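You operate a simulated robot arm through the tools that you are given. There is no shell and no other tool.

Carry out the task below with a simulated robot arm. There is one attempt and no reset: what you move stays moved.

## Task
Top the check bench jug up to about its middle mark.
Fine: use the fill stand; the red-capped bottle moves to the shallow tray; swing the spout over and aside again; leave the jug on the ledge, the small drip tray dry and the racked bottles alone. Set down upright: fill stand bottle, check bench jug. Where these are worked on the way, their far stop is far enough and under half their travel is too little: swing spout.

It is judged by the outcome, as a careful person would: the job done as asked, and still so three seconds after it is handed in. It fails if anything else is knocked over, pushed out of place, dropped, spilled or broken.

## Robot
A 6-joint arm with a two-finger parallel gripper, fixed in place. Base frame: the origin is at the foot of the arm, x ahead of it, y to its left, z up; the work surface is at about z = 0.85. Units: m, rad, N and s.
With the tool pointing down near the work surface it reaches from about 0.26 to 0.68 m from the base axis. Its first joint turns from -1.152 to 1.152 rad. Payload 2.9 kg.
Tool frame: the origin (TCP) lies between the finger pads and is the grasp point; the fingertips stand 0.03 m ahead of it; z points along the fingers, y is the line along which they close. Largest opening 0.11 m; finger width 0.02, thickness 0.01; the body of the gripper, 0.048 by 0.112 m, starts 0.055 m behind the TCP.
Orientation is that of the tool frame in the base frame, as [roll, pitch, yaw] about the fixed x, y, z axes, in that order (R = Rz(yaw) Ry(pitch) Rx(roll)). With the fingers straight down and closing along the base's y, the tool's x points along the base's -x, its y along +y and its z along -z.

## Interface
- The arm moves only by the tool step_arm. Its argument "targets" is one flat list of numbers, 7 for each row, row after row: the shift along the tool's x, y, z in m, then the turn, a rotation vector about the tool's x, y, z in rad, then the gripper command, from -1 (fully open) to 1 (shut), values between in proportion. In form: [x, y, z, rx, ry, rz, grip, x, y, z, rx, ry, rz, grip, ...]. A call has 1 to 20 rows; each row is the pose to reach, as a shift and turn from the pose commanded when the call began, along the tool's axes at that moment. Each row takes 0.2 s and may step no farther than 0.05 m and 0.15 rad from the row before; otherwise, or with a gripper value out of range, the whole call is refused. Where a pose cannot be reached the arm comes as near as it can. A force on the tool above 90 N (or 10 N above the force at the start of the call, whichever is more), or a blocked arm, ends the call early, and 0.2 s more pass. The fingers move at their own pace (about 0.108 m/s each) and stop on an object; they squeeze with about 30 N. The grip force told is the motor's: it shows also when the fingers shut on nothing. Time passes only in rows, and 0.2 s behind the last, so rows that repeat a pose let the fingers close. The reply holds the time, the measured pose of the TCP, the force on the tool along the base axes, the opening and the grip force, in the units named above and with some noise, with the torque about the TCP (base axes, N m) and any sound that the robot's microphone picked up, and new pictures: "pictures" is both (left out), scene, wrist or none.
- Cameras (640 x 400 px; columns grow to the right, rows downward): "scene" is fixed at [0.0863, 0.4349, 1.4026]; the picture's right is [-0.69, -0.72, 0.00], its down [-0.27, 0.26, -0.93] and it looks along [0.67, -0.64, -0.38] (base axes); focal length 214 px, centre (320, 200). "wrist" rides on the gripper at [0.073, 0.017, -0.103] in the tool frame; the picture's right is [-0.23, 0.97, 0.00], its down [-0.76, -0.18, -0.62] and it looks along [-0.61, -0.14, 0.78] (tool axes); focal length 222 px, centre (320, 200). There is no depth. A picture from a camera that has moved, and an enlarged one, comes with that camera's place and axes in the base frame and with its lens.
- close_up(camera, box): a new picture of the part [left, top, right, bottom] of that camera's present view, enlarged. The clock stands still meanwhile.
- hand_in(): hands the job in; it is judged then, once.

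Nothing tells you positions but the pictures and the camera data. Unless the task says otherwise, let go and move clear before handing in.

The tools are called after ">>>" as a command line: name --argument value ..., lists and objects as JSON in quotes. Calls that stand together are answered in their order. step_arm: Moves the arm, as the interface text tells. Its arguments: {"type":"object","properties":{"targets":{"type":"array","items":{"type":"number"}},"pictures":{"type":"string","enum":["both","scene","wrist","none"]}},"required":["targets"]} The other tools are called the same way: close_up (camera, box) takes an enlarged picture of a part of a camera's view; hand_in () hands the job in.

At the start:

```text
clock: 0.0
tcp_pos: [0.2984, 0.1088, 1.358]
ee_rot: [3.14, 0.003, 3.14]
contact_force: [-0.4, 0.0, 0.3]
moment: [-0.01, 0.02, 0.0]
finger_gap: 0.1099
grasp_force: 0.1
```

scene: 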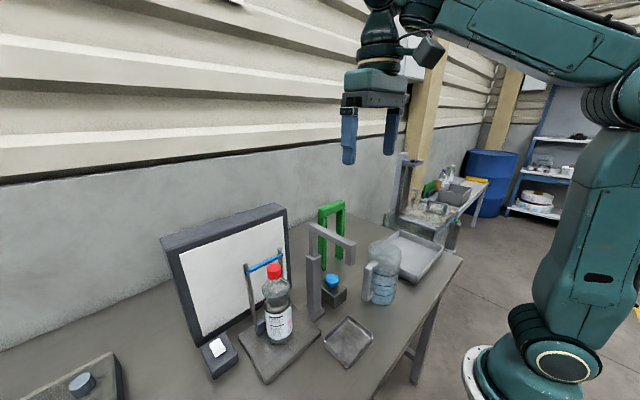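
wrist: 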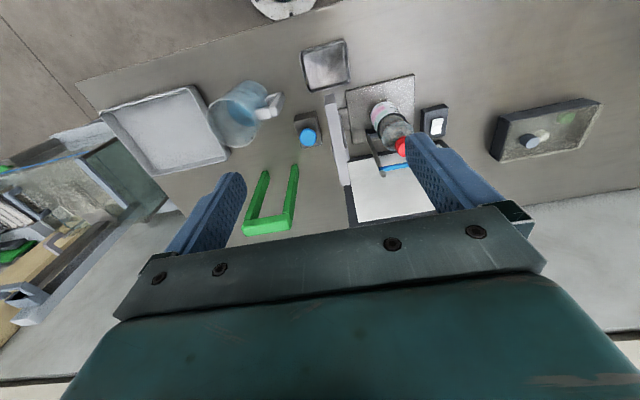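

I see a bench with a red-capped bottle on a stand, a grey spout on a post, a blue button/knob, a jug, a large shallow tray, a small drip tray, a green frame and a box at far left. I'll take enlarged views before moving.

>>> close_up --camera "scene" --box '[200, 180, 360, 390]'

>>> close_up --camera "scene" --box '[300, 190, 470, 300]'

>>> close_up --camera "wrist" --box '[80, 30, 340, 240]'

>>> close_up --camera "wrist" --box '[300, 30, 620, 240]'

>>> close_up --camera "scene" --box '[380, 130, 560, 250]'

>>> close_up --camera "scene" --box '[0, 320, 160, 400]'

```text
1.90 times, centred on (280, 285) of scene
camera zoom: at [0.0863, 0.4349, 1.4026], right [-0.69, -0.72, 0.0], down [-0.27, 0.26, -0.93], along [0.67, -0.64, -0.38], focal length 408 px, centre (396, 38)
```

zoom: 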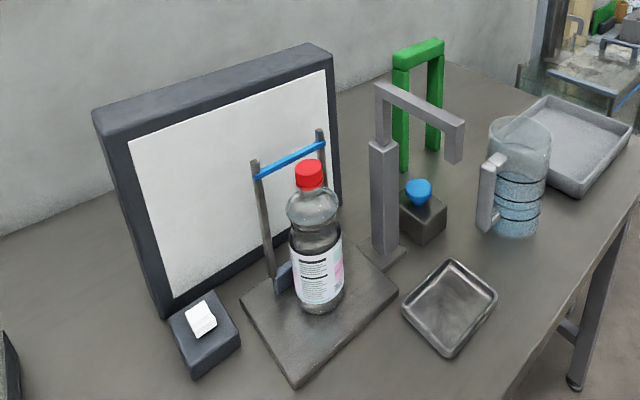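

```text
3.64 times, centred on (385, 245) of scene
camera zoom: at [0.0863, 0.4349, 1.4026], right [-0.69, -0.72, 0.0], down [-0.27, 0.26, -0.93], along [0.67, -0.64, -0.38], focal length 780 px, centre (84, 36)
```

zoom: 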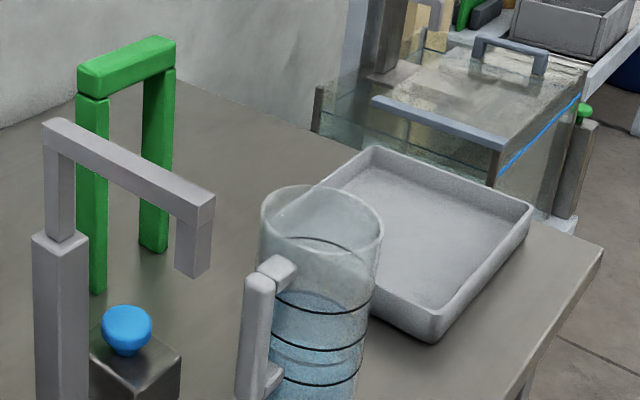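

```text
1.90 times, centred on (210, 135) of wrist
camera zoom: at [0.2244, 0.1263, 1.46], right [0.23, 0.97, 0.0], down [0.76, -0.18, 0.62], along [0.61, -0.14, -0.78], focal length 423 px, centre (530, 324)
```

zoom: 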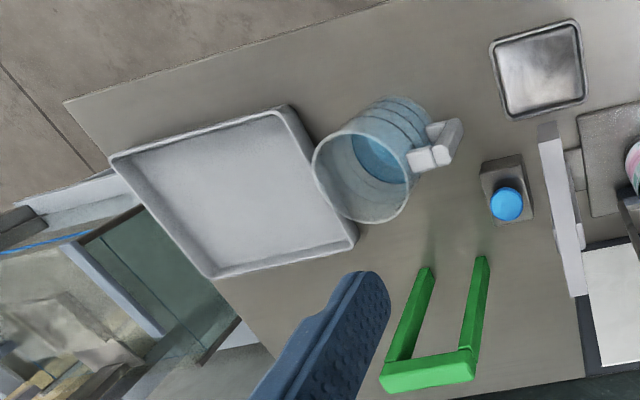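

```text
1.90 times, centred on (460, 135) of wrist
camera zoom: at [0.2244, 0.1263, 1.46], right [0.23, 0.97, 0.0], down [0.76, -0.18, 0.62], along [0.61, -0.14, -0.78], focal length 423 px, centre (53, 324)
```

zoom: 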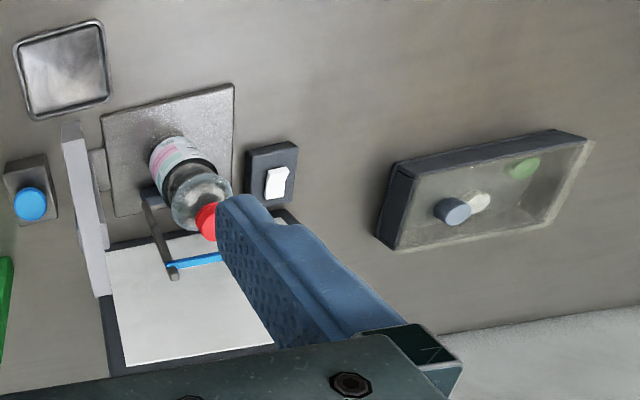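

```text
3.33 times, centred on (470, 190) of scene
camera zoom: at [0.0863, 0.4349, 1.4026], right [-0.69, -0.72, 0.0], down [-0.27, 0.26, -0.93], along [0.67, -0.64, -0.38], focal length 715 px, centre (-180, 233)
```

zoom: 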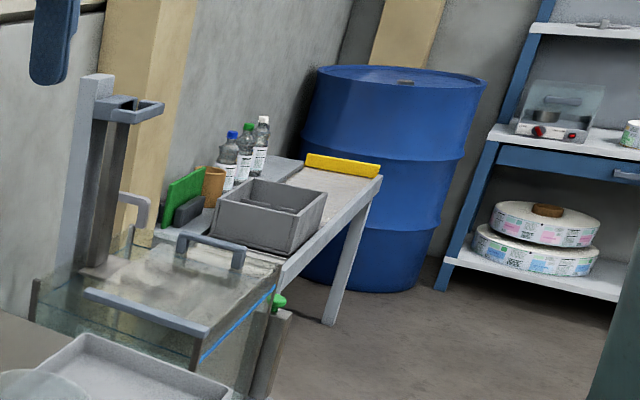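

```text
4.00 times, centred on (80, 360) of scene
camera zoom: at [0.0863, 0.4349, 1.4026], right [-0.69, -0.72, 0.0], down [-0.27, 0.26, -0.93], along [0.67, -0.64, -0.38], focal length 858 px, centre (1280, -440)
```

zoom: 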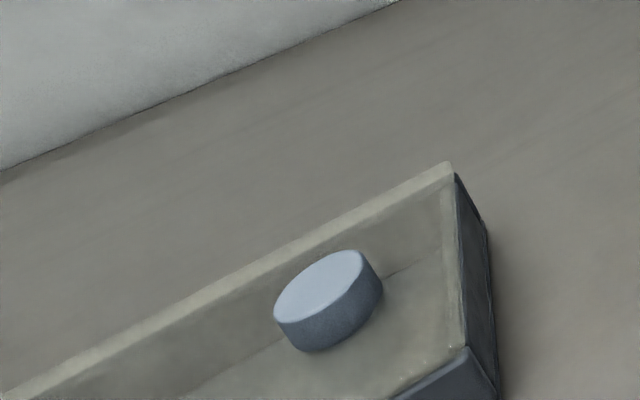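

The bench layout is roughly clear: bottle near (0.43, 0.25), spout post near (0.44, 0.13), blue knob near (0.45, 0.03), jug near (0.33, -0.05) and shallow tray near (0.36, -0.35). I'll move the wrist camera high above the bench to look from other sides and find the ledge and the rack.

>>> step_arm --targets '[0.02, 0.04, 0, 0, 0, 0, -1, 0.04, 0.08, 0, 0, 0, 0, -1, 0.04, 0.12, 0, 0, 0, 0, -1, 0.04, 0.16, 0.02, 0, 0, 0, -1, 0.04, 0.2, 0.04, 0, 0, 0, -1, 0.04, 0.24, 0.06, 0, 0, 0, -1, 0.04, 0.24, 0.06, 0, 0, 0, -1]'

```text
clock: 1.6
tcp_pos: [0.2585, 0.3507, 1.2962]
ee_rot: [3.141, 0.004, 3.141]
contact_force: [-0.2, -0.2, 0.3]
moment: [0.04, 0.03, -0.01]
finger_gap: 0.1099
grasp_force: 0.0
camera wrist: at [0.1851, 0.3674, 1.399], right [0.23, 0.97, 0.0], down [0.76, -0.18, 0.63], along [0.61, -0.14, -0.78], focal length 222 px, centre (320, 200)
```

scene: 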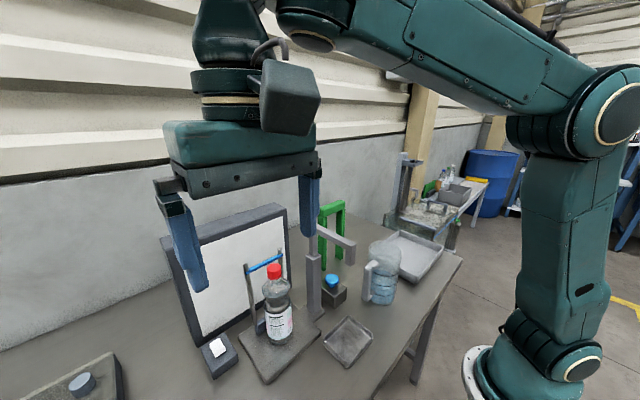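
wrist: 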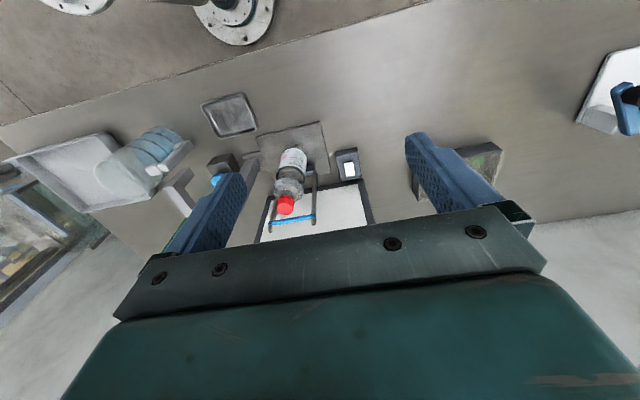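

I can see a further object at the far left end of the bench. I'll turn the camera that way.

>>> step_arm --targets '[0, 0.0, 0, 0, 0, -0.14, -1, 0, 0, 0, 0, 0, -0.28, -1, 0, 0, 0, 0, 0, -0.42, -1, 0, 0, 0, 0, 0, -0.56, -1, 0, 0, 0, 0, 0, -0.7, -1, 0, 0, 0, 0, 0, -0.84, -1, 0, 0, 0, 0, 0, -0.98, -1, 0, 0, 0, 0, 0, -1.12, -1, 0, 0, 0, 0, 0, -1.12, -1]'

```text
clock: 3.6
tcp_pos: [0.2584, 0.3481, 1.2968]
ee_rot: [-3.14, 0.001, -2.021]
contact_force: [0.1, 0.9, 0.3]
moment: [-0.03, -0.01, 0.03]
finger_gap: 0.11
grasp_force: 0.1
camera wrist: at [0.2108, 0.2912, 1.3995], right [-0.78, 0.63, 0.0], down [0.49, 0.61, 0.62], along [0.39, 0.49, -0.78], focal length 222 px, centre (320, 200)
```

scene: 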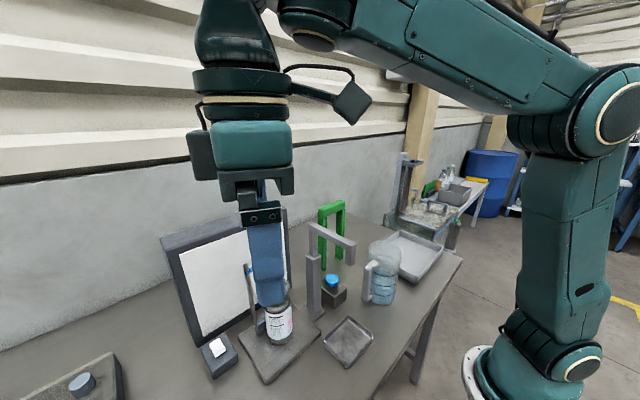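
wrist: 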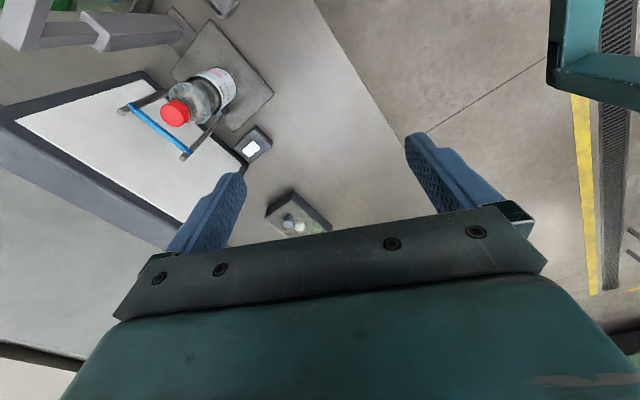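

I'll tilt the gripper up so the camera sees the far left end.

>>> step_arm --targets '[0, 0, 0, 0, -0.14, 0, -1, 0, 0, 0, 0, -0.28, 0, -1, 0, 0, 0, 0, -0.42, 0, -1, 0, 0, 0, 0, -0.56, 0, -1, 0, 0, 0, 0, -0.7, 0, -1, 0, 0, 0, 0, -0.7, 0, -1]'

```text
clock: 5.0
tcp_pos: [0.2923, 0.3889, 1.4113]
ee_rot: [-3.14, 0.676, -2.019]
contact_force: [0.0, -0.2, 0.4]
moment: [0.02, 0.0, 0.0]
finger_gap: 0.1099
grasp_force: 0.1
out of reach, approached as far as the arm can: row 2, 3, 4, 5, 6
camera wrist: at [0.2243, 0.2875, 1.4463], right [-0.8, 0.58, 0.14], down [0.25, 0.11, 0.96], along [0.55, 0.8, -0.23], focal length 222 px, centre (320, 200)
```

scene: 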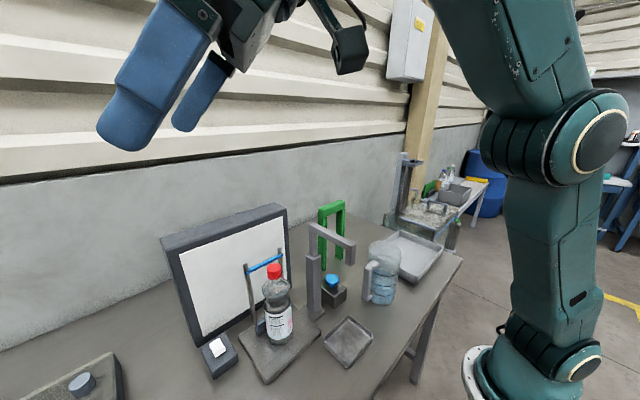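
wrist: 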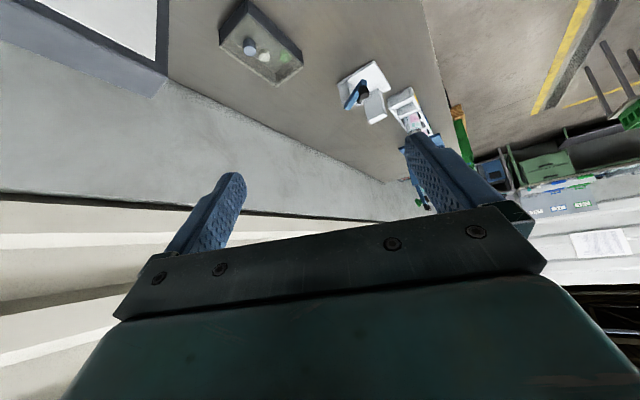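

>>> close_up --camera "wrist" --box '[200, 0, 480, 220]'

>>> close_up --camera "wrist" --box '[320, 40, 460, 130]'

```text
1.82 times, centred on (340, 110) of wrist
camera zoom: at [0.2243, 0.2875, 1.4463], right [-0.8, 0.58, 0.14], down [0.25, 0.11, 0.96], along [0.55, 0.8, -0.23], focal length 404 px, centre (284, 364)
```

zoom: 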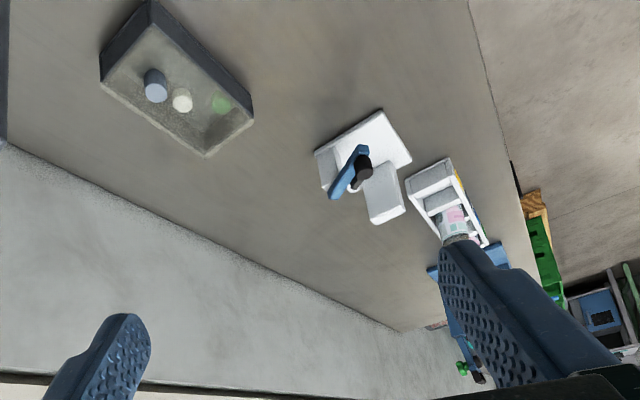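

```text
4.44 times, centred on (390, 85) of wrist
camera zoom: at [0.2243, 0.2875, 1.4463], right [-0.8, 0.58, 0.14], down [0.25, 0.11, 0.96], along [0.55, 0.8, -0.23], focal length 987 px, centre (9, 711)
```

zoom: 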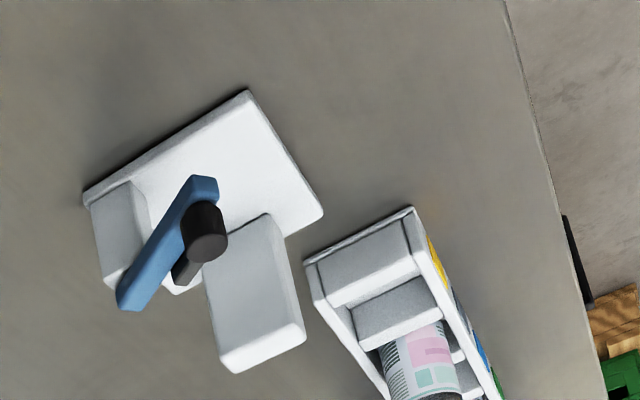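

The far left holds a lever press and a bottle rack, both well away from the job. Next I'll look along the right side for the ledge.

>>> step_arm --targets '[0, 0, 0, 0, 0.14, 0, -1, 0, 0, 0, 0, 0.28, 0, -1, 0, 0, 0, 0, 0.42, 0, -1, 0, 0, 0, 0, 0.56, 0, -1, 0, 0, 0, 0, 0.7, 0, -1, 0, 0, 0, 0, 0.7, 0, -1]' --pictures "none"

```text
clock: 5.8
tcp_pos: [0.2904, 0.3938, 1.3995]
ee_rot: [3.019, 0.337, -2.192]
contact_force: [9.8, 17.7, -13.5]
moment: [-0.24, -0.02, -0.21]
finger_gap: 0.1101
grasp_force: 0.0
out of reach, approached as far as the arm can: row 3, 4
stopped in row 4: the force on the tool passed its limit at 140 N (the readings are from after the stop); the commanded pose is now the measured one
```

The arm stopped on an unexpected force, so I'll look at what it touched before moving further.

>>> close_up --camera "scene" --box '[0, 0, 640, 400]'

>>> close_up --camera "wrist" --box '[0, 0, 640, 400]'

```text
1.00 times, centred on (320, 200) of scene (not enlarged: the box is as wide or as high as the picture)
camera zoom: at [0.0863, 0.4348, 1.4026], right [-0.69, -0.72, 0.0], down [-0.27, 0.26, -0.93], along [0.67, -0.64, -0.38], focal length 214 px, centre (320, 200)
```

zoom: 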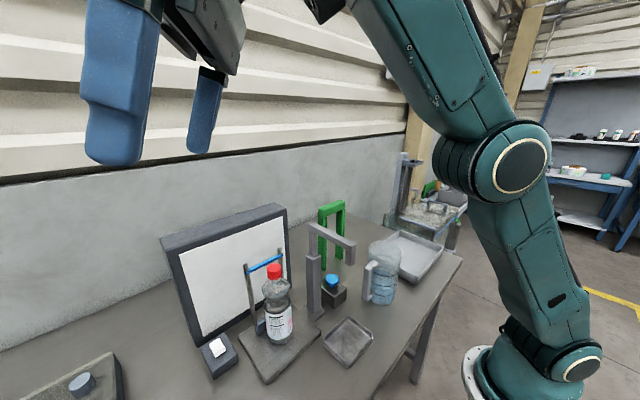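

```text
1.00 times, centred on (320, 200) of wrist (not enlarged: the box is as wide or as high as the picture)
camera zoom: at [0.2268, 0.3126, 1.4738], right [-0.68, 0.7, 0.19], down [0.51, 0.28, 0.82], along [0.52, 0.65, -0.55], focal length 222 px, centre (320, 200)
```

zoom: 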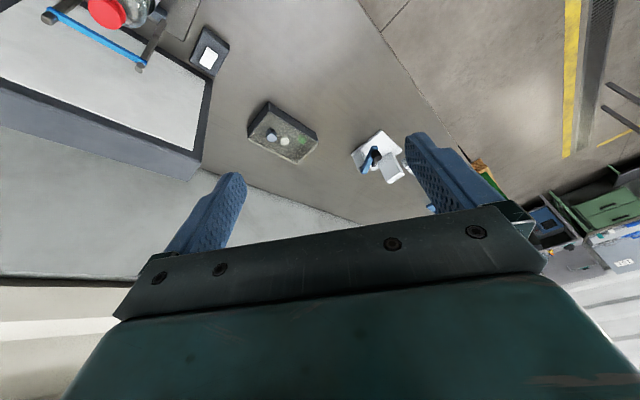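

No object was touched; the arm looks to be near its joint limits or overstretched. I'll straighten the gripper slowly while lowering it slightly.

>>> step_arm --targets '[0.008, -0.003, 0.024, 0, 0, 0, -1, 0.016, -0.006, 0.047, 0.03, 0.08, 0, -1, 0.024, -0.009, 0.07, 0.06, 0.16, 0, -1, 0.033, -0.0115, 0.0936, 0.09, 0.25, 0.01, -1, 0.033, -0.0115, 0.0936, 0.12, 0.337, 0.02, -1, 0.033, -0.0115, 0.0936, 0.12, 0.337, 0.02, -1]'

```text
clock: 7.2
tcp_pos: [0.2894, 0.3923, 1.2984]
ee_rot: [3.14, -0.003, -2.189]
contact_force: [-0.1, 0.2, 0.3]
moment: [0.0, 0.01, 0.0]
finger_gap: 0.1098
grasp_force: 0.0
camera wrist: at [0.2334, 0.3437, 1.4025], right [-0.66, 0.75, 0.0], down [0.59, 0.52, 0.62], along [0.46, 0.41, -0.78], focal length 222 px, centre (320, 200)
```

scene: 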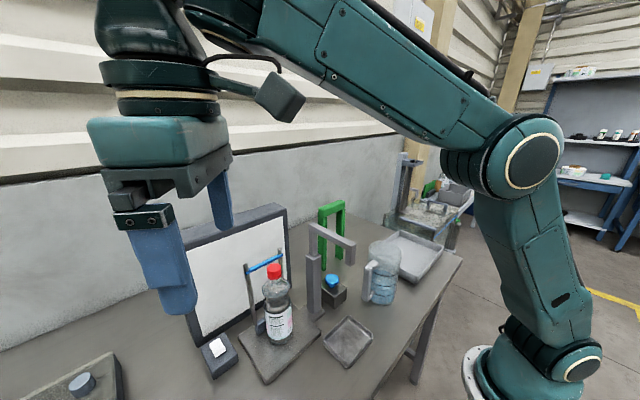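
wrist: 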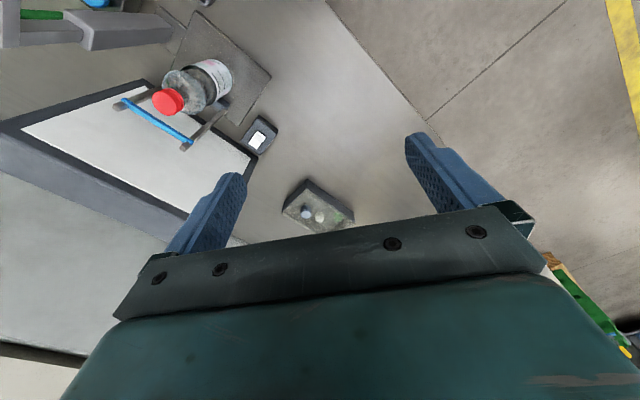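

I'll swing back over the right part of the bench and turn the camera right.

>>> step_arm --targets '[0.025, -0.018, 0, 0, 0, 0.14, -1, 0.05, -0.036, 0, 0, 0, 0.28, -1, 0.075, -0.054, 0, 0, 0, 0.42, -1, 0.1, -0.072, 0, 0, 0, 0.56, -1, 0.125, -0.09, 0, 0, 0, 0.7, -1, 0.15, -0.108, 0, 0, 0, 0.84, -1, 0.175, -0.126, 0, 0, 0, 0.98, -1, 0.2, -0.144, 0, 0, 0, 1.12, -1, 0.225, -0.162, 0, 0, 0, 1.26, -1, 0.25, -0.18, 0, 0, 0, 1.4, -1, 0.285, -0.203, 0, 0, 0, 1.54, -1, 0.285, -0.203, 0, 0, 0, 1.54, -1]'

```text
clock: 9.8
tcp_pos: [0.2885, 0.0411, 1.2984]
ee_rot: [-3.141, -0.001, 2.553]
contact_force: [-0.1, -0.5, 0.6]
moment: [0.0, 0.0, 0.02]
finger_gap: 0.1099
grasp_force: 0.1
camera wrist: at [0.2381, 0.0961, 1.401], right [0.73, 0.68, 0.0], down [0.54, -0.57, 0.62], along [0.42, -0.46, -0.78], focal length 222 px, centre (320, 200)
```

scene: 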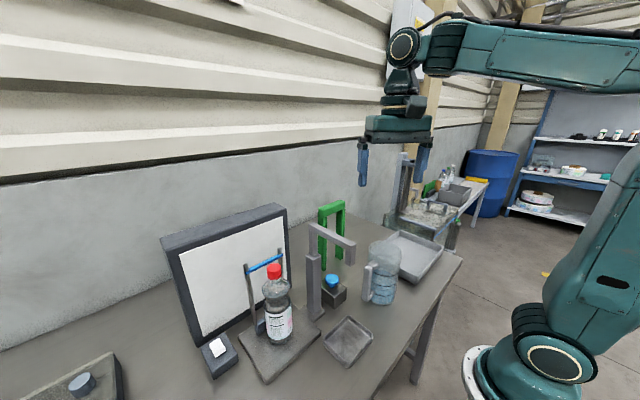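
wrist: 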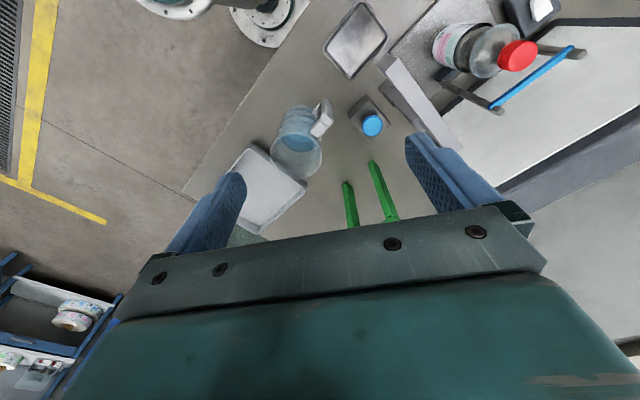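

>>> close_up --camera "wrist" --box '[220, 60, 420, 240]'

>>> close_up --camera "wrist" --box '[380, 0, 640, 160]'

>>> close_up --camera "scene" --box '[350, 230, 420, 310]'

>>> close_up --camera "scene" --box '[235, 250, 300, 350]'

>>> close_up --camera "scene" --box '[300, 215, 360, 325]'

```text
2.22 times, centred on (320, 150) of wrist
camera zoom: at [0.2381, 0.0961, 1.401], right [0.73, 0.68, 0.0], down [0.54, -0.57, 0.62], along [0.42, -0.46, -0.78], focal length 494 px, centre (320, 311)
```

zoom: 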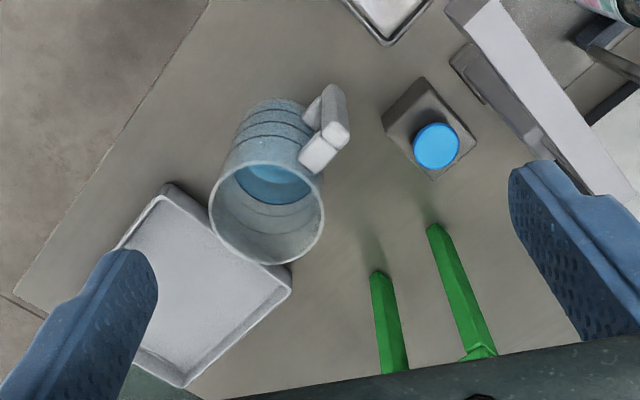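

```text
2.46 times, centred on (510, 80) of wrist
camera zoom: at [0.2381, 0.0961, 1.401], right [0.73, 0.68, 0.0], down [0.54, -0.57, 0.62], along [0.42, -0.46, -0.78], focal length 547 px, centre (-148, 495)
```

zoom: 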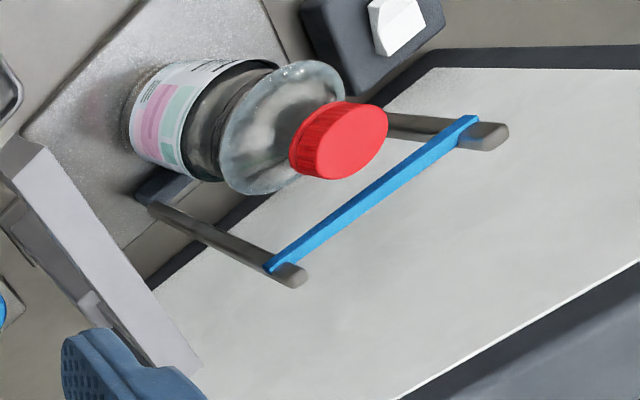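

```text
5.00 times, centred on (385, 270) of scene
camera zoom: at [0.0863, 0.4349, 1.4026], right [-0.69, -0.72, 0.0], down [-0.27, 0.26, -0.93], along [0.67, -0.64, -0.38], focal length 1072 px, centre (-5, -150)
```

zoom: 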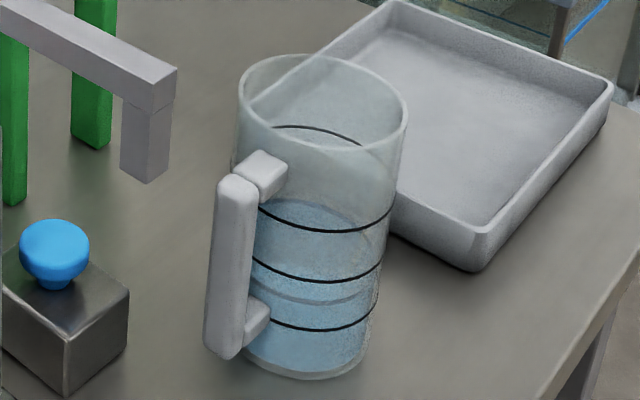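

```text
4.00 times, centred on (268, 300) of scene
camera zoom: at [0.0863, 0.4349, 1.4026], right [-0.69, -0.72, 0.0], down [-0.27, 0.26, -0.93], along [0.67, -0.64, -0.38], focal length 858 px, centre (530, -200)
```

zoom: 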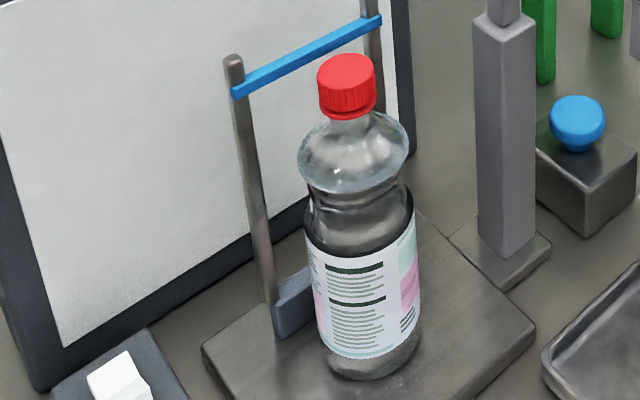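

```text
3.64 times, centred on (330, 270) of scene
camera zoom: at [0.0863, 0.4349, 1.4026], right [-0.69, -0.72, 0.0], down [-0.27, 0.26, -0.93], along [0.67, -0.64, -0.38], focal length 780 px, centre (284, -54)
```

zoom: 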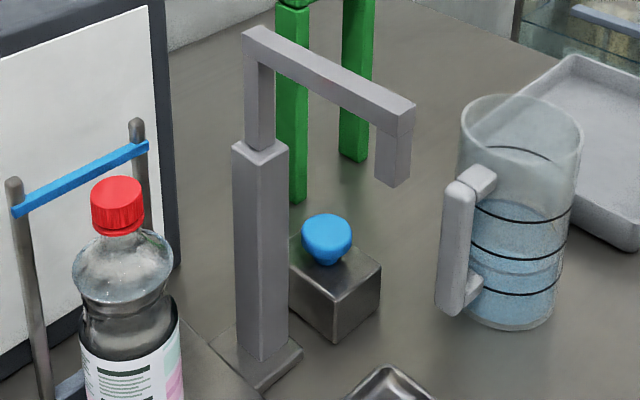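

The plate the bottle stands on, under the spout's swing next to the post, looks like the only raised ledge, so I take it as the jug's final place. The jug has three rings and its water sits below the second. The spout is parked over the drip tray, and the blue mushroom knob is probably the dispenser. Next I'll move toward the bottle for a better view.

>>> step_arm --targets '[0.007, 0.0433, 0, 0, 0, -0.118, -1, 0.014, 0.0866, 0, 0, 0, -0.236, -1, 0.021, 0.13, 0, 0, 0, -0.354, -1, 0.028, 0.173, 0, 0, 0, -0.472, -1, 0.0343, 0.2164, 0, 0, 0, -0.588, -1, 0.0343, 0.2164, 0, 0, 0, -0.588, -1]'

```text
clock: 11.2
tcp_pos: [0.3816, 0.2421, 1.2972]
ee_rot: [-3.141, -0.002, -3.141]
contact_force: [-1.1, 0.1, 0.1]
moment: [0.04, 0.0, 0.0]
finger_gap: 0.1098
grasp_force: 0.1
camera wrist: at [0.3086, 0.2599, 1.4005], right [0.23, 0.97, 0.0], down [0.76, -0.18, 0.62], along [0.6, -0.14, -0.78], focal length 222 px, centre (320, 200)
```

scene: 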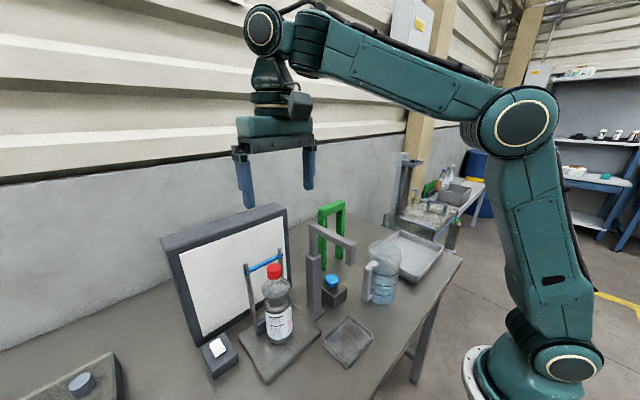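
wrist: 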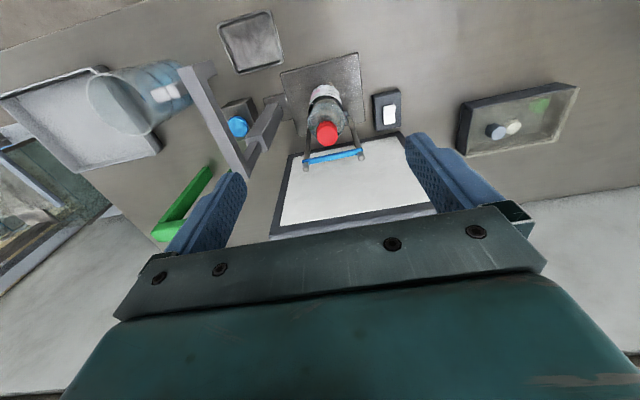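

>>> close_up --camera "wrist" --box '[160, 40, 440, 215]'

>>> close_up --camera "wrist" --box '[270, 40, 410, 180]'

```text
2.29 times, centred on (300, 128) of wrist
camera zoom: at [0.3086, 0.2599, 1.4005], right [0.23, 0.97, 0.0], down [0.76, -0.18, 0.62], along [0.6, -0.14, -0.78], focal length 508 px, centre (366, 366)
```

zoom: 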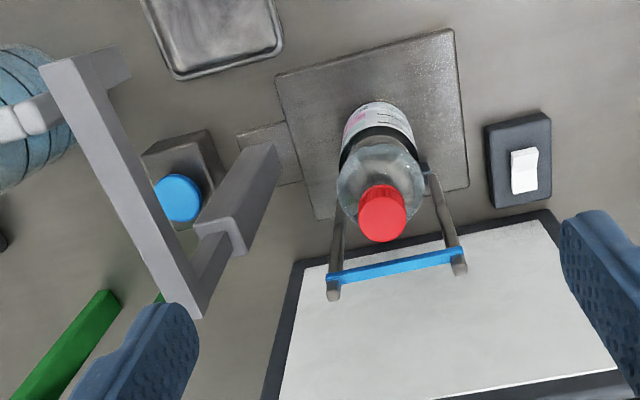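

```text
2.86 times, centred on (340, 110) of wrist
camera zoom: at [0.3086, 0.2599, 1.4005], right [0.23, 0.97, 0.0], down [0.76, -0.18, 0.62], along [0.6, -0.14, -0.78], focal length 635 px, centre (263, 457)
```

zoom: 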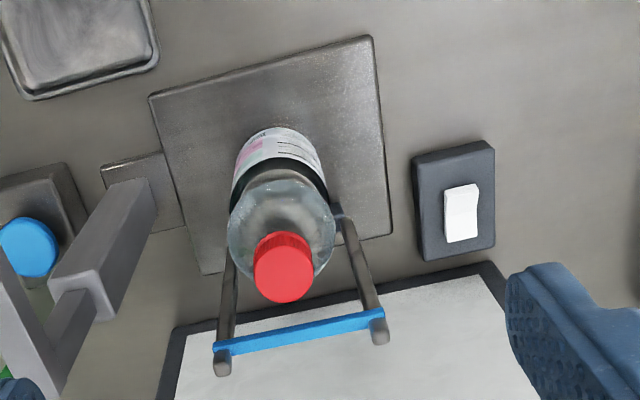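

The positions agree between both cameras: bottle cap at (0.442, 0.240) with its top near z 1.077, spout post at (0.436, 0.125), spout reach about 0.115. I'll move above the cap and descend most of the way before checking.

>>> step_arm --targets '[-0.03, -0.001, 0, 0, 0, 0, -0.6, -0.0604, -0.002, 0, 0, 0, 0, -0.6, -0.0604, -0.002, 0.04, 0, 0, 0, -0.6, -0.0604, -0.002, 0.08, 0, 0, 0, -0.6, -0.0604, -0.002, 0.12, 0, 0, 0, -0.6, -0.0604, -0.002, 0.15, 0, 0, 0, -0.6, -0.0604, -0.002, 0.15, 0, 0, 0, -0.6]'

```text
clock: 12.8
tcp_pos: [0.4414, 0.239, 1.1506]
ee_rot: [-3.139, -0.002, 3.141]
contact_force: [-0.2, -0.8, -0.1]
moment: [-0.04, 0.01, 0.0]
finger_gap: 0.0881
grasp_force: 0.0
camera wrist: at [0.3687, 0.2569, 1.2534], right [0.23, 0.97, 0.0], down [0.76, -0.18, 0.62], along [0.6, -0.14, -0.78], focal length 222 px, centre (320, 200)
```

scene: 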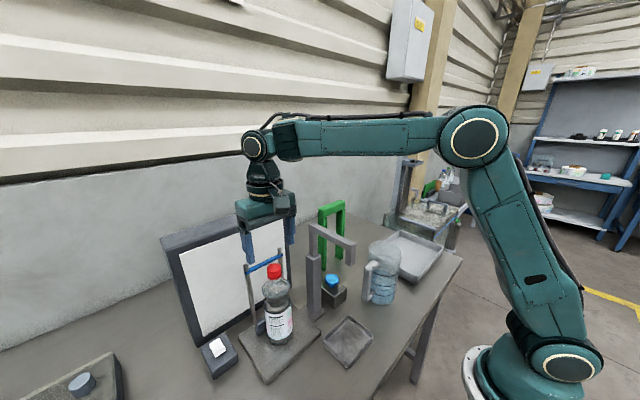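
wrist: 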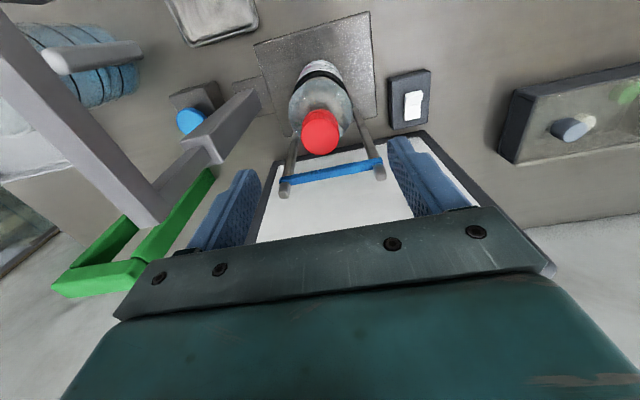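

The cap lines up between the fingers. I'll descend and close on it.

>>> step_arm --targets '[-0.001, 0.0, 0.03, 0, 0, 0, -0.5, -0.001, 0, 0.05, 0, 0, 0, -0.5, -0.001, 0, 0.065, 0, 0, 0, -0.5, -0.001, 0, 0.065, 0, 0, 0, 0, -0.001, 0, 0.065, 0, 0, 0, 0.5, -0.001, 0, 0.065, 0, 0, 0, 1, -0.001, 0, 0.065, 0, 0, 0, 1, -0.001, 0, 0.065, 0, 0, 0, 1]'

```text
clock: 14.6
tcp_pos: [0.4434, 0.2386, 1.0846]
ee_rot: [-3.14, -0.004, -3.142]
contact_force: [0.2, 0.9, 0.0]
moment: [0.18, 0.03, -0.02]
finger_gap: 0.0294
grasp_force: 30.2
camera wrist: at [0.3699, 0.2562, 1.1875], right [0.23, 0.97, 0.0], down [0.76, -0.18, 0.62], along [0.6, -0.14, -0.78], focal length 222 px, centre (320, 200)
```

scene: 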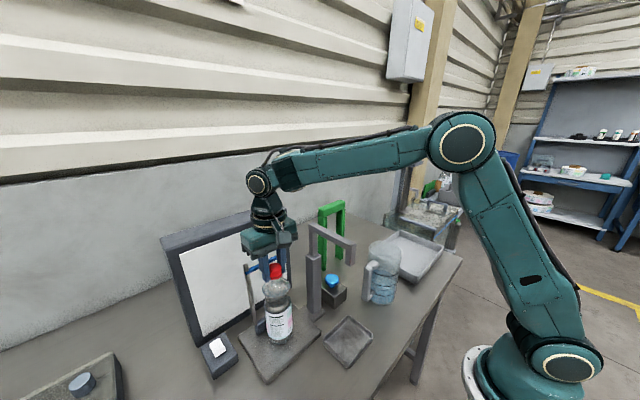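
wrist: 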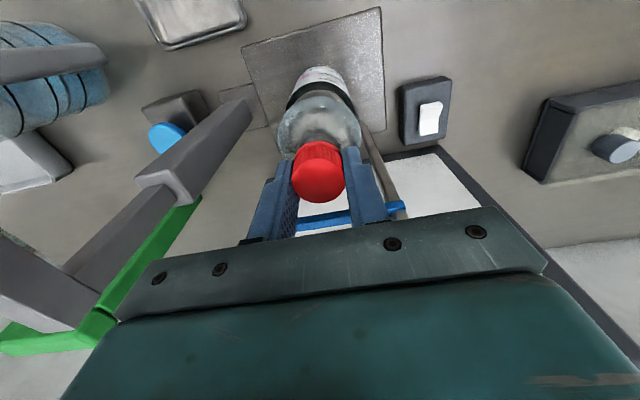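

The cap is held at a 0.029 m gap. I'll lift gently and check the load.

>>> step_arm --targets '[0, 0, -0.01, 0, 0, 0, 1, 0, 0, -0.03, 0, 0, 0, 1, 0.01, 0, -0.06, 0, 0, 0, 1, 0.02, 0, -0.09, 0, 0, 0, 1, 0.02, 0, -0.09, 0, 0, 0, 1]'

```text
clock: 15.8
tcp_pos: [0.4229, 0.241, 1.1746]
ee_rot: [-3.14, -0.004, -3.142]
contact_force: [0.7, -0.2, -5.2]
moment: [0.02, 0.0, 0.01]
finger_gap: 0.0298
grasp_force: 30.7
camera wrist: at [0.3507, 0.258, 1.2771], right [0.23, 0.97, 0.0], down [0.76, -0.18, 0.62], along [0.6, -0.14, -0.78], focal length 222 px, centre (320, 200)
```

scene: 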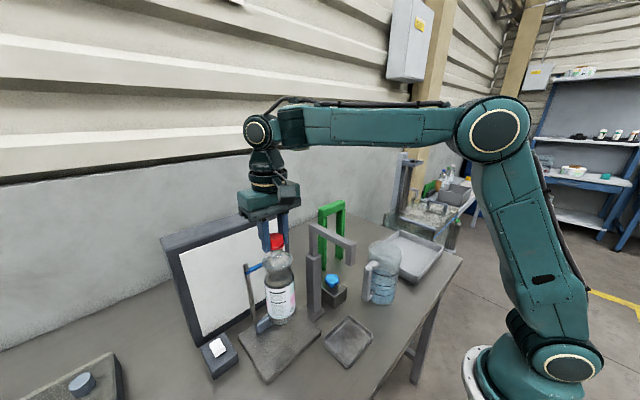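
wrist: 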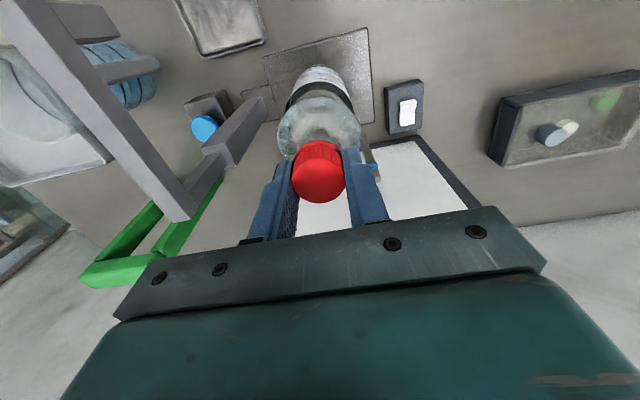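

The bottle hangs securely at about 0.5 kg. I'll raise it well above spout height and draw it back.

>>> step_arm --targets '[0.01, 0, -0.03, 0, 0, 0, 1, 0.02, 0, -0.06, 0, 0, 0, 1, 0.03, 0, -0.09, 0, 0, 0, 1, 0.045, 0, -0.12, 0, 0, 0, 1, 0.06, 0, -0.15, 0, 0, 0, 1, 0.075, 0, -0.18, 0, 0, 0, 1, 0.085, 0, -0.21, 0, 0, 0, 1, 0.1, 0, -0.23, 0, 0, 0, 1, 0.1, 0, -0.23, 0, 0, 0, 1]'

```text
clock: 17.8
tcp_pos: [0.3157, 0.2333, 1.3648]
ee_rot: [3.14, -0.003, 3.14]
contact_force: [0.0, 0.3, -4.7]
moment: [0.03, -0.02, 0.0]
finger_gap: 0.0296
grasp_force: 30.2
out of reach, approached as far as the arm can: row 7, 8, 9
camera wrist: at [0.2423, 0.2504, 1.4685], right [0.23, 0.97, 0.0], down [0.76, -0.18, 0.62], along [0.61, -0.14, -0.78], focal length 222 px, centre (320, 200)
```

scene: 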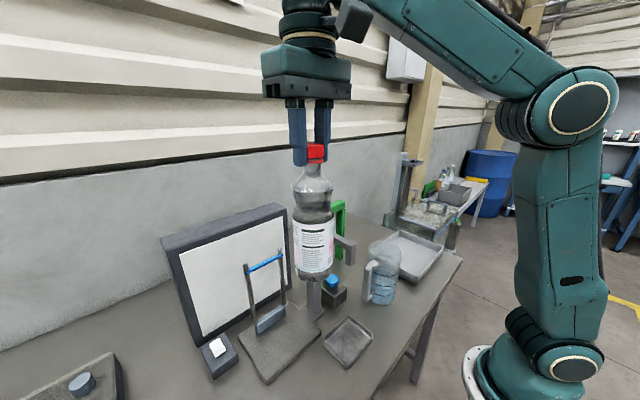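
wrist: 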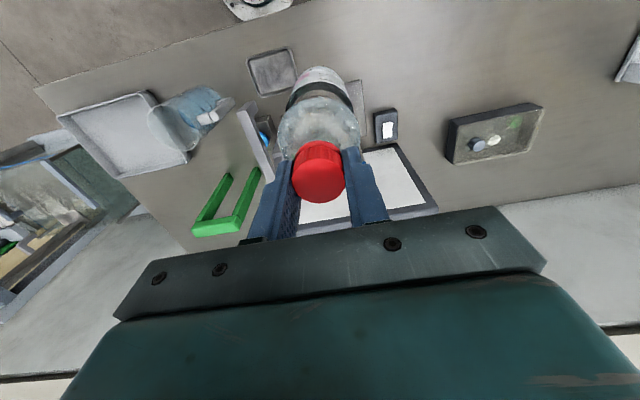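

The arm's height limit here leaves the bottle's bottom only level with the spout's top, so I'll go around the robot side of the spout, keeping about 3 cm clear.

>>> step_arm --targets '[0.015, -0.01, 0.03, 0, 0, 0, 1, 0.04, -0.025, 0.055, 0, 0, 0, 1, 0.06, -0.04, 0.07, 0, 0, 0, 1, 0.072, -0.06, 0.0746, 0, 0, 0, 1, 0.078, -0.085, 0.0746, 0, 0, 0, 1, 0.08, -0.115, 0.0746, 0, 0, 0, 1, 0.08, -0.145, 0.0746, 0, 0, 0, 1, 0.08, -0.175, 0.0746, 0, 0, 0, 1, 0.078, -0.205, 0.0746, 0, 0, 0, 1, 0.078, -0.205, 0.0746, 0, 0, 0, 1]'

```text
clock: 20.0
tcp_pos: [0.2373, 0.0272, 1.2932]
ee_rot: [-3.141, -0.004, -3.141]
contact_force: [-0.4, 0.1, -5.0]
moment: [0.01, 0.04, -0.02]
finger_gap: 0.0296
grasp_force: 29.5
camera wrist: at [0.1646, 0.045, 1.3952], right [0.23, 0.97, 0.0], down [0.76, -0.18, 0.62], along [0.6, -0.14, -0.78], focal length 222 px, centre (320, 200)
```

scene: 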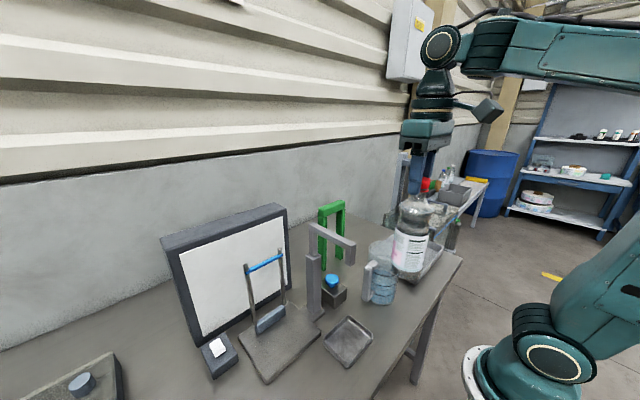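
wrist: 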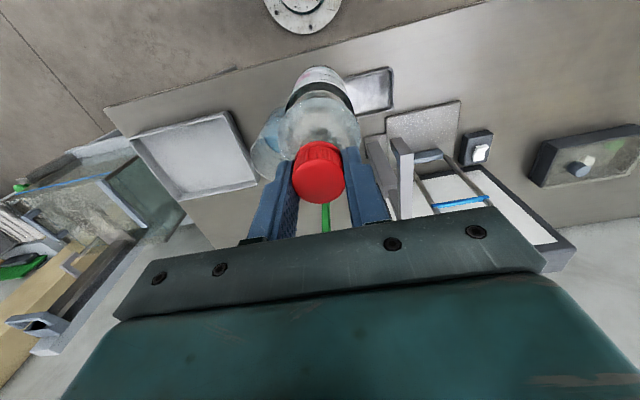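

The bottle is past the spout. I'll lift a bit more for the jug and carry it over to the shallow tray.

>>> step_arm --targets '[0, 0, -0.03, 0, 0, 0, 1, 0, -0.01, -0.055, 0, 0, 0, 1, -0.005, -0.045, -0.055, 0, 0, 0, 1, -0.012, -0.08, -0.055, 0, 0, 0, 1, -0.025, -0.115, -0.055, 0, 0, 0, 1, -0.04, -0.15, -0.055, 0, 0, 0, 1, -0.055, -0.185, -0.055, 0, 0, 0, 1, -0.07, -0.22, -0.055, 0, 0, 0, 1, -0.085, -0.255, -0.055, 0, 0, 0, 1, -0.1, -0.285, -0.05, 0, 0, 0, 1, -0.115, -0.315, -0.04, 0, 0, 0, 1, -0.123, -0.337, -0.03, 0, 0, 0, 1, -0.123, -0.337, -0.03, 0, 0, 0, 1]'

```text
clock: 22.8
tcp_pos: [0.3615, -0.3091, 1.3229]
ee_rot: [-3.14, -0.003, -3.141]
contact_force: [-0.1, -0.7, -6.0]
moment: [0.0, -0.04, -0.01]
finger_gap: 0.0297
grasp_force: 30.4
camera wrist: at [0.2879, -0.2929, 1.4253], right [0.23, 0.97, 0.0], down [0.76, -0.18, 0.62], along [0.6, -0.14, -0.78], focal length 222 px, centre (320, 200)
```

scene: 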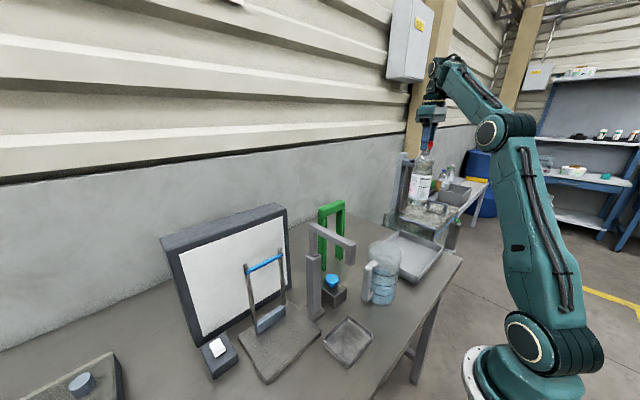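
wrist: 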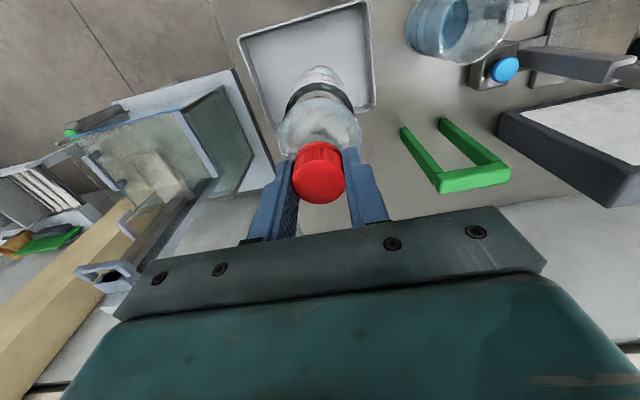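

The bottle is over the tray, whose centre I put at about (0.371, -0.33). I'll lower it most of the way.

>>> step_arm --targets '[-0.005, -0.01, 0.03, 0, 0, 0, 1, -0.009, -0.016, 0.065, 0, 0, 0, 1, -0.009, -0.016, 0.1, 0, 0, 0, 1, -0.009, -0.016, 0.135, 0, 0, 0, 1, -0.009, -0.016, 0.17, 0, 0, 0, 1, -0.009, -0.016, 0.2, 0, 0, 0, 1, -0.009, -0.016, 0.218, 0, 0, 0, 1, -0.009, -0.016, 0.218, 0, 0, 0, 1]'

```text
clock: 24.6
tcp_pos: [0.3721, -0.3264, 1.1022]
ee_rot: [-3.139, -0.002, 3.141]
contact_force: [0.1, -0.1, -4.5]
moment: [0.02, -0.05, -0.01]
finger_gap: 0.0298
grasp_force: 29.5
camera wrist: at [0.2986, -0.3091, 1.2058], right [0.23, 0.97, 0.0], down [0.76, -0.18, 0.62], along [0.6, -0.14, -0.78], focal length 222 px, centre (320, 200)
```

scene: 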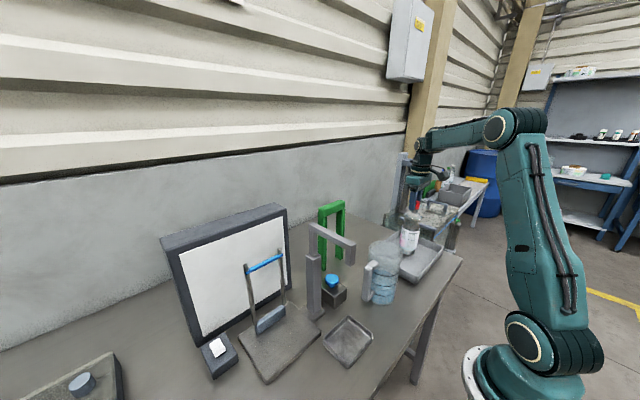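
wrist: 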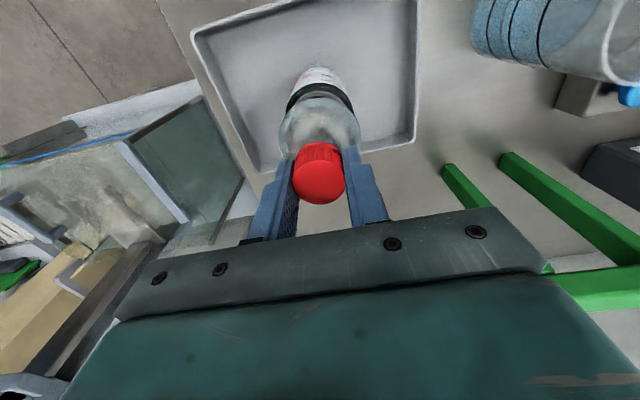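

>>> step_arm --targets '[0, 0, 0.006, 0, 0, 0, 1, 0, 0, 0.012, 0, 0, 0, 1, 0, 0, 0.016, 0, 0, 0, 1]' --pictures "none"

```text
clock: 25.4
tcp_pos: [0.3695, -0.3249, 1.0874]
ee_rot: [-3.141, -0.004, -3.141]
contact_force: [-0.3, -0.7, -6.0]
moment: [-0.01, -0.02, -0.02]
finger_gap: 0.0296
grasp_force: 30.4
```

>>> step_arm --targets '[0, 0, 0.004, 0, 0, 0, 1, 0, 0, 0.004, 0, 0, 0, 1]' --pictures "none"

>>> step_arm --targets '[0, 0, 0.004, 0, 0, 0, 1, 0, 0, 0.004, 0, 0, 0, 1]' --pictures "wrist"

```text
clock: 26.0
tcp_pos: [0.3697, -0.3254, 1.0828]
ee_rot: [-3.138, -0.004, 3.141]
contact_force: [-0.9, -0.3, -4.9]
moment: [-0.01, -0.04, -0.01]
finger_gap: 0.0296
grasp_force: 30.0
```

```text
clock: 26.6
tcp_pos: [0.3693, -0.3246, 1.0792]
ee_rot: [3.141, -0.005, -3.141]
contact_force: [-1.1, 0.9, -4.9]
moment: [-0.02, 0.0, -0.01]
finger_gap: 0.0298
grasp_force: 29.9
camera wrist: at [0.2969, -0.3081, 1.182], right [0.23, 0.97, 0.0], down [0.76, -0.18, 0.62], along [0.6, -0.14, -0.78], focal length 222 px, centre (320, 200)
```

wrist: 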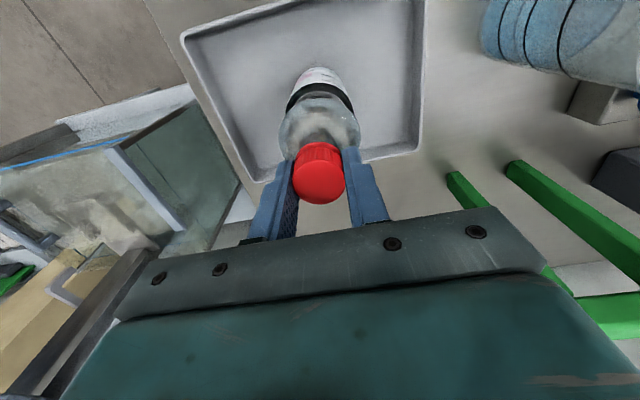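

>>> step_arm --targets '[0, 0, 0.003, 0, 0, 0, 1, 0, 0, 0.003, 0, 0, 0, 1]' --pictures "none"

>>> step_arm --targets '[0, 0, 0.003, 0, 0, 0, 1, 0, 0, 0.003, 0, 0, 0, 1]' --pictures "none"

```text
clock: 27.2
tcp_pos: [0.3691, -0.3257, 1.0766]
ee_rot: [-3.14, -0.003, -3.141]
contact_force: [-0.4, 0.0, -5.5]
moment: [-0.02, -0.03, 0.0]
finger_gap: 0.0299
grasp_force: 29.7
```

```text
clock: 27.8
tcp_pos: [0.3703, -0.3259, 1.0748]
ee_rot: [-3.139, -0.001, -3.141]
contact_force: [-1.2, 1.3, 4.2]
moment: [0.06, 0.03, -0.04]
finger_gap: 0.0296
grasp_force: 30.4
```

The bottle is now standing in the tray, so I'll open and back straight up.

>>> step_arm --targets '[0, 0, 0, 0, 0, 0, 0.2, 0, 0, 0, 0, 0, 0, -0.3, 0, 0, 0, 0, 0, 0, -0.3, 0, 0, 0, 0, 0, 0, -0.3, 0, 0, -0.02, 0, 0, 0, -0.3, 0, 0, -0.05, 0, 0, 0, -0.3, 0, 0, -0.09, 0, 0, 0, -0.3, 0, 0, -0.13, 0, 0, 0, -0.3, 0, 0, -0.17, 0, 0, 0, -0.5, 0, 0, -0.2, 0, 0, 0, -1, 0, 0, -0.2, 0, 0, 0, -1]'

```text
clock: 30.2
tcp_pos: [0.3707, -0.3245, 1.2737]
ee_rot: [-3.14, -0.003, 3.141]
contact_force: [0.3, -1.0, -0.3]
moment: [0.0, -0.02, 0.01]
finger_gap: 0.1102
grasp_force: 0.0
camera wrist: at [0.2982, -0.3075, 1.3771], right [0.23, 0.97, 0.0], down [0.76, -0.18, 0.62], along [0.6, -0.14, -0.78], focal length 222 px, centre (320, 200)
```

scene: 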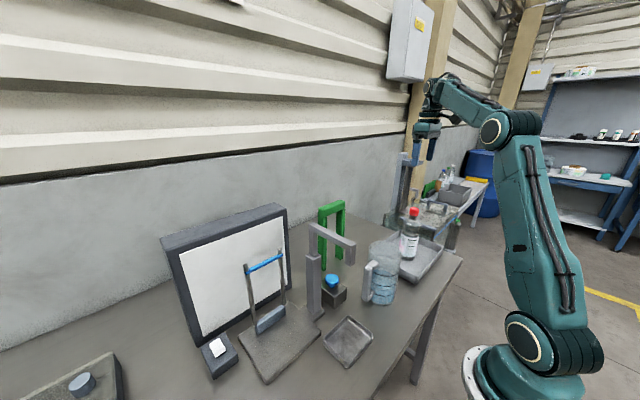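
wrist: 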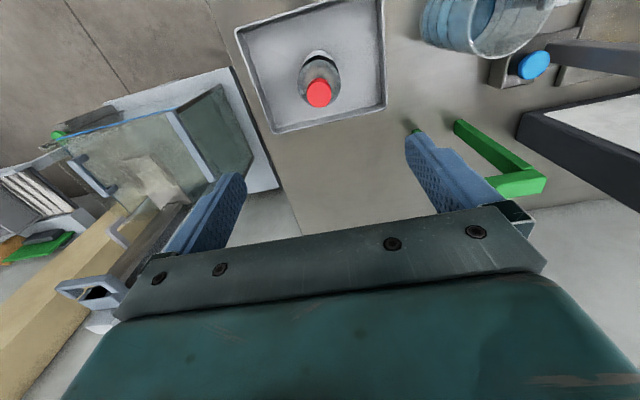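

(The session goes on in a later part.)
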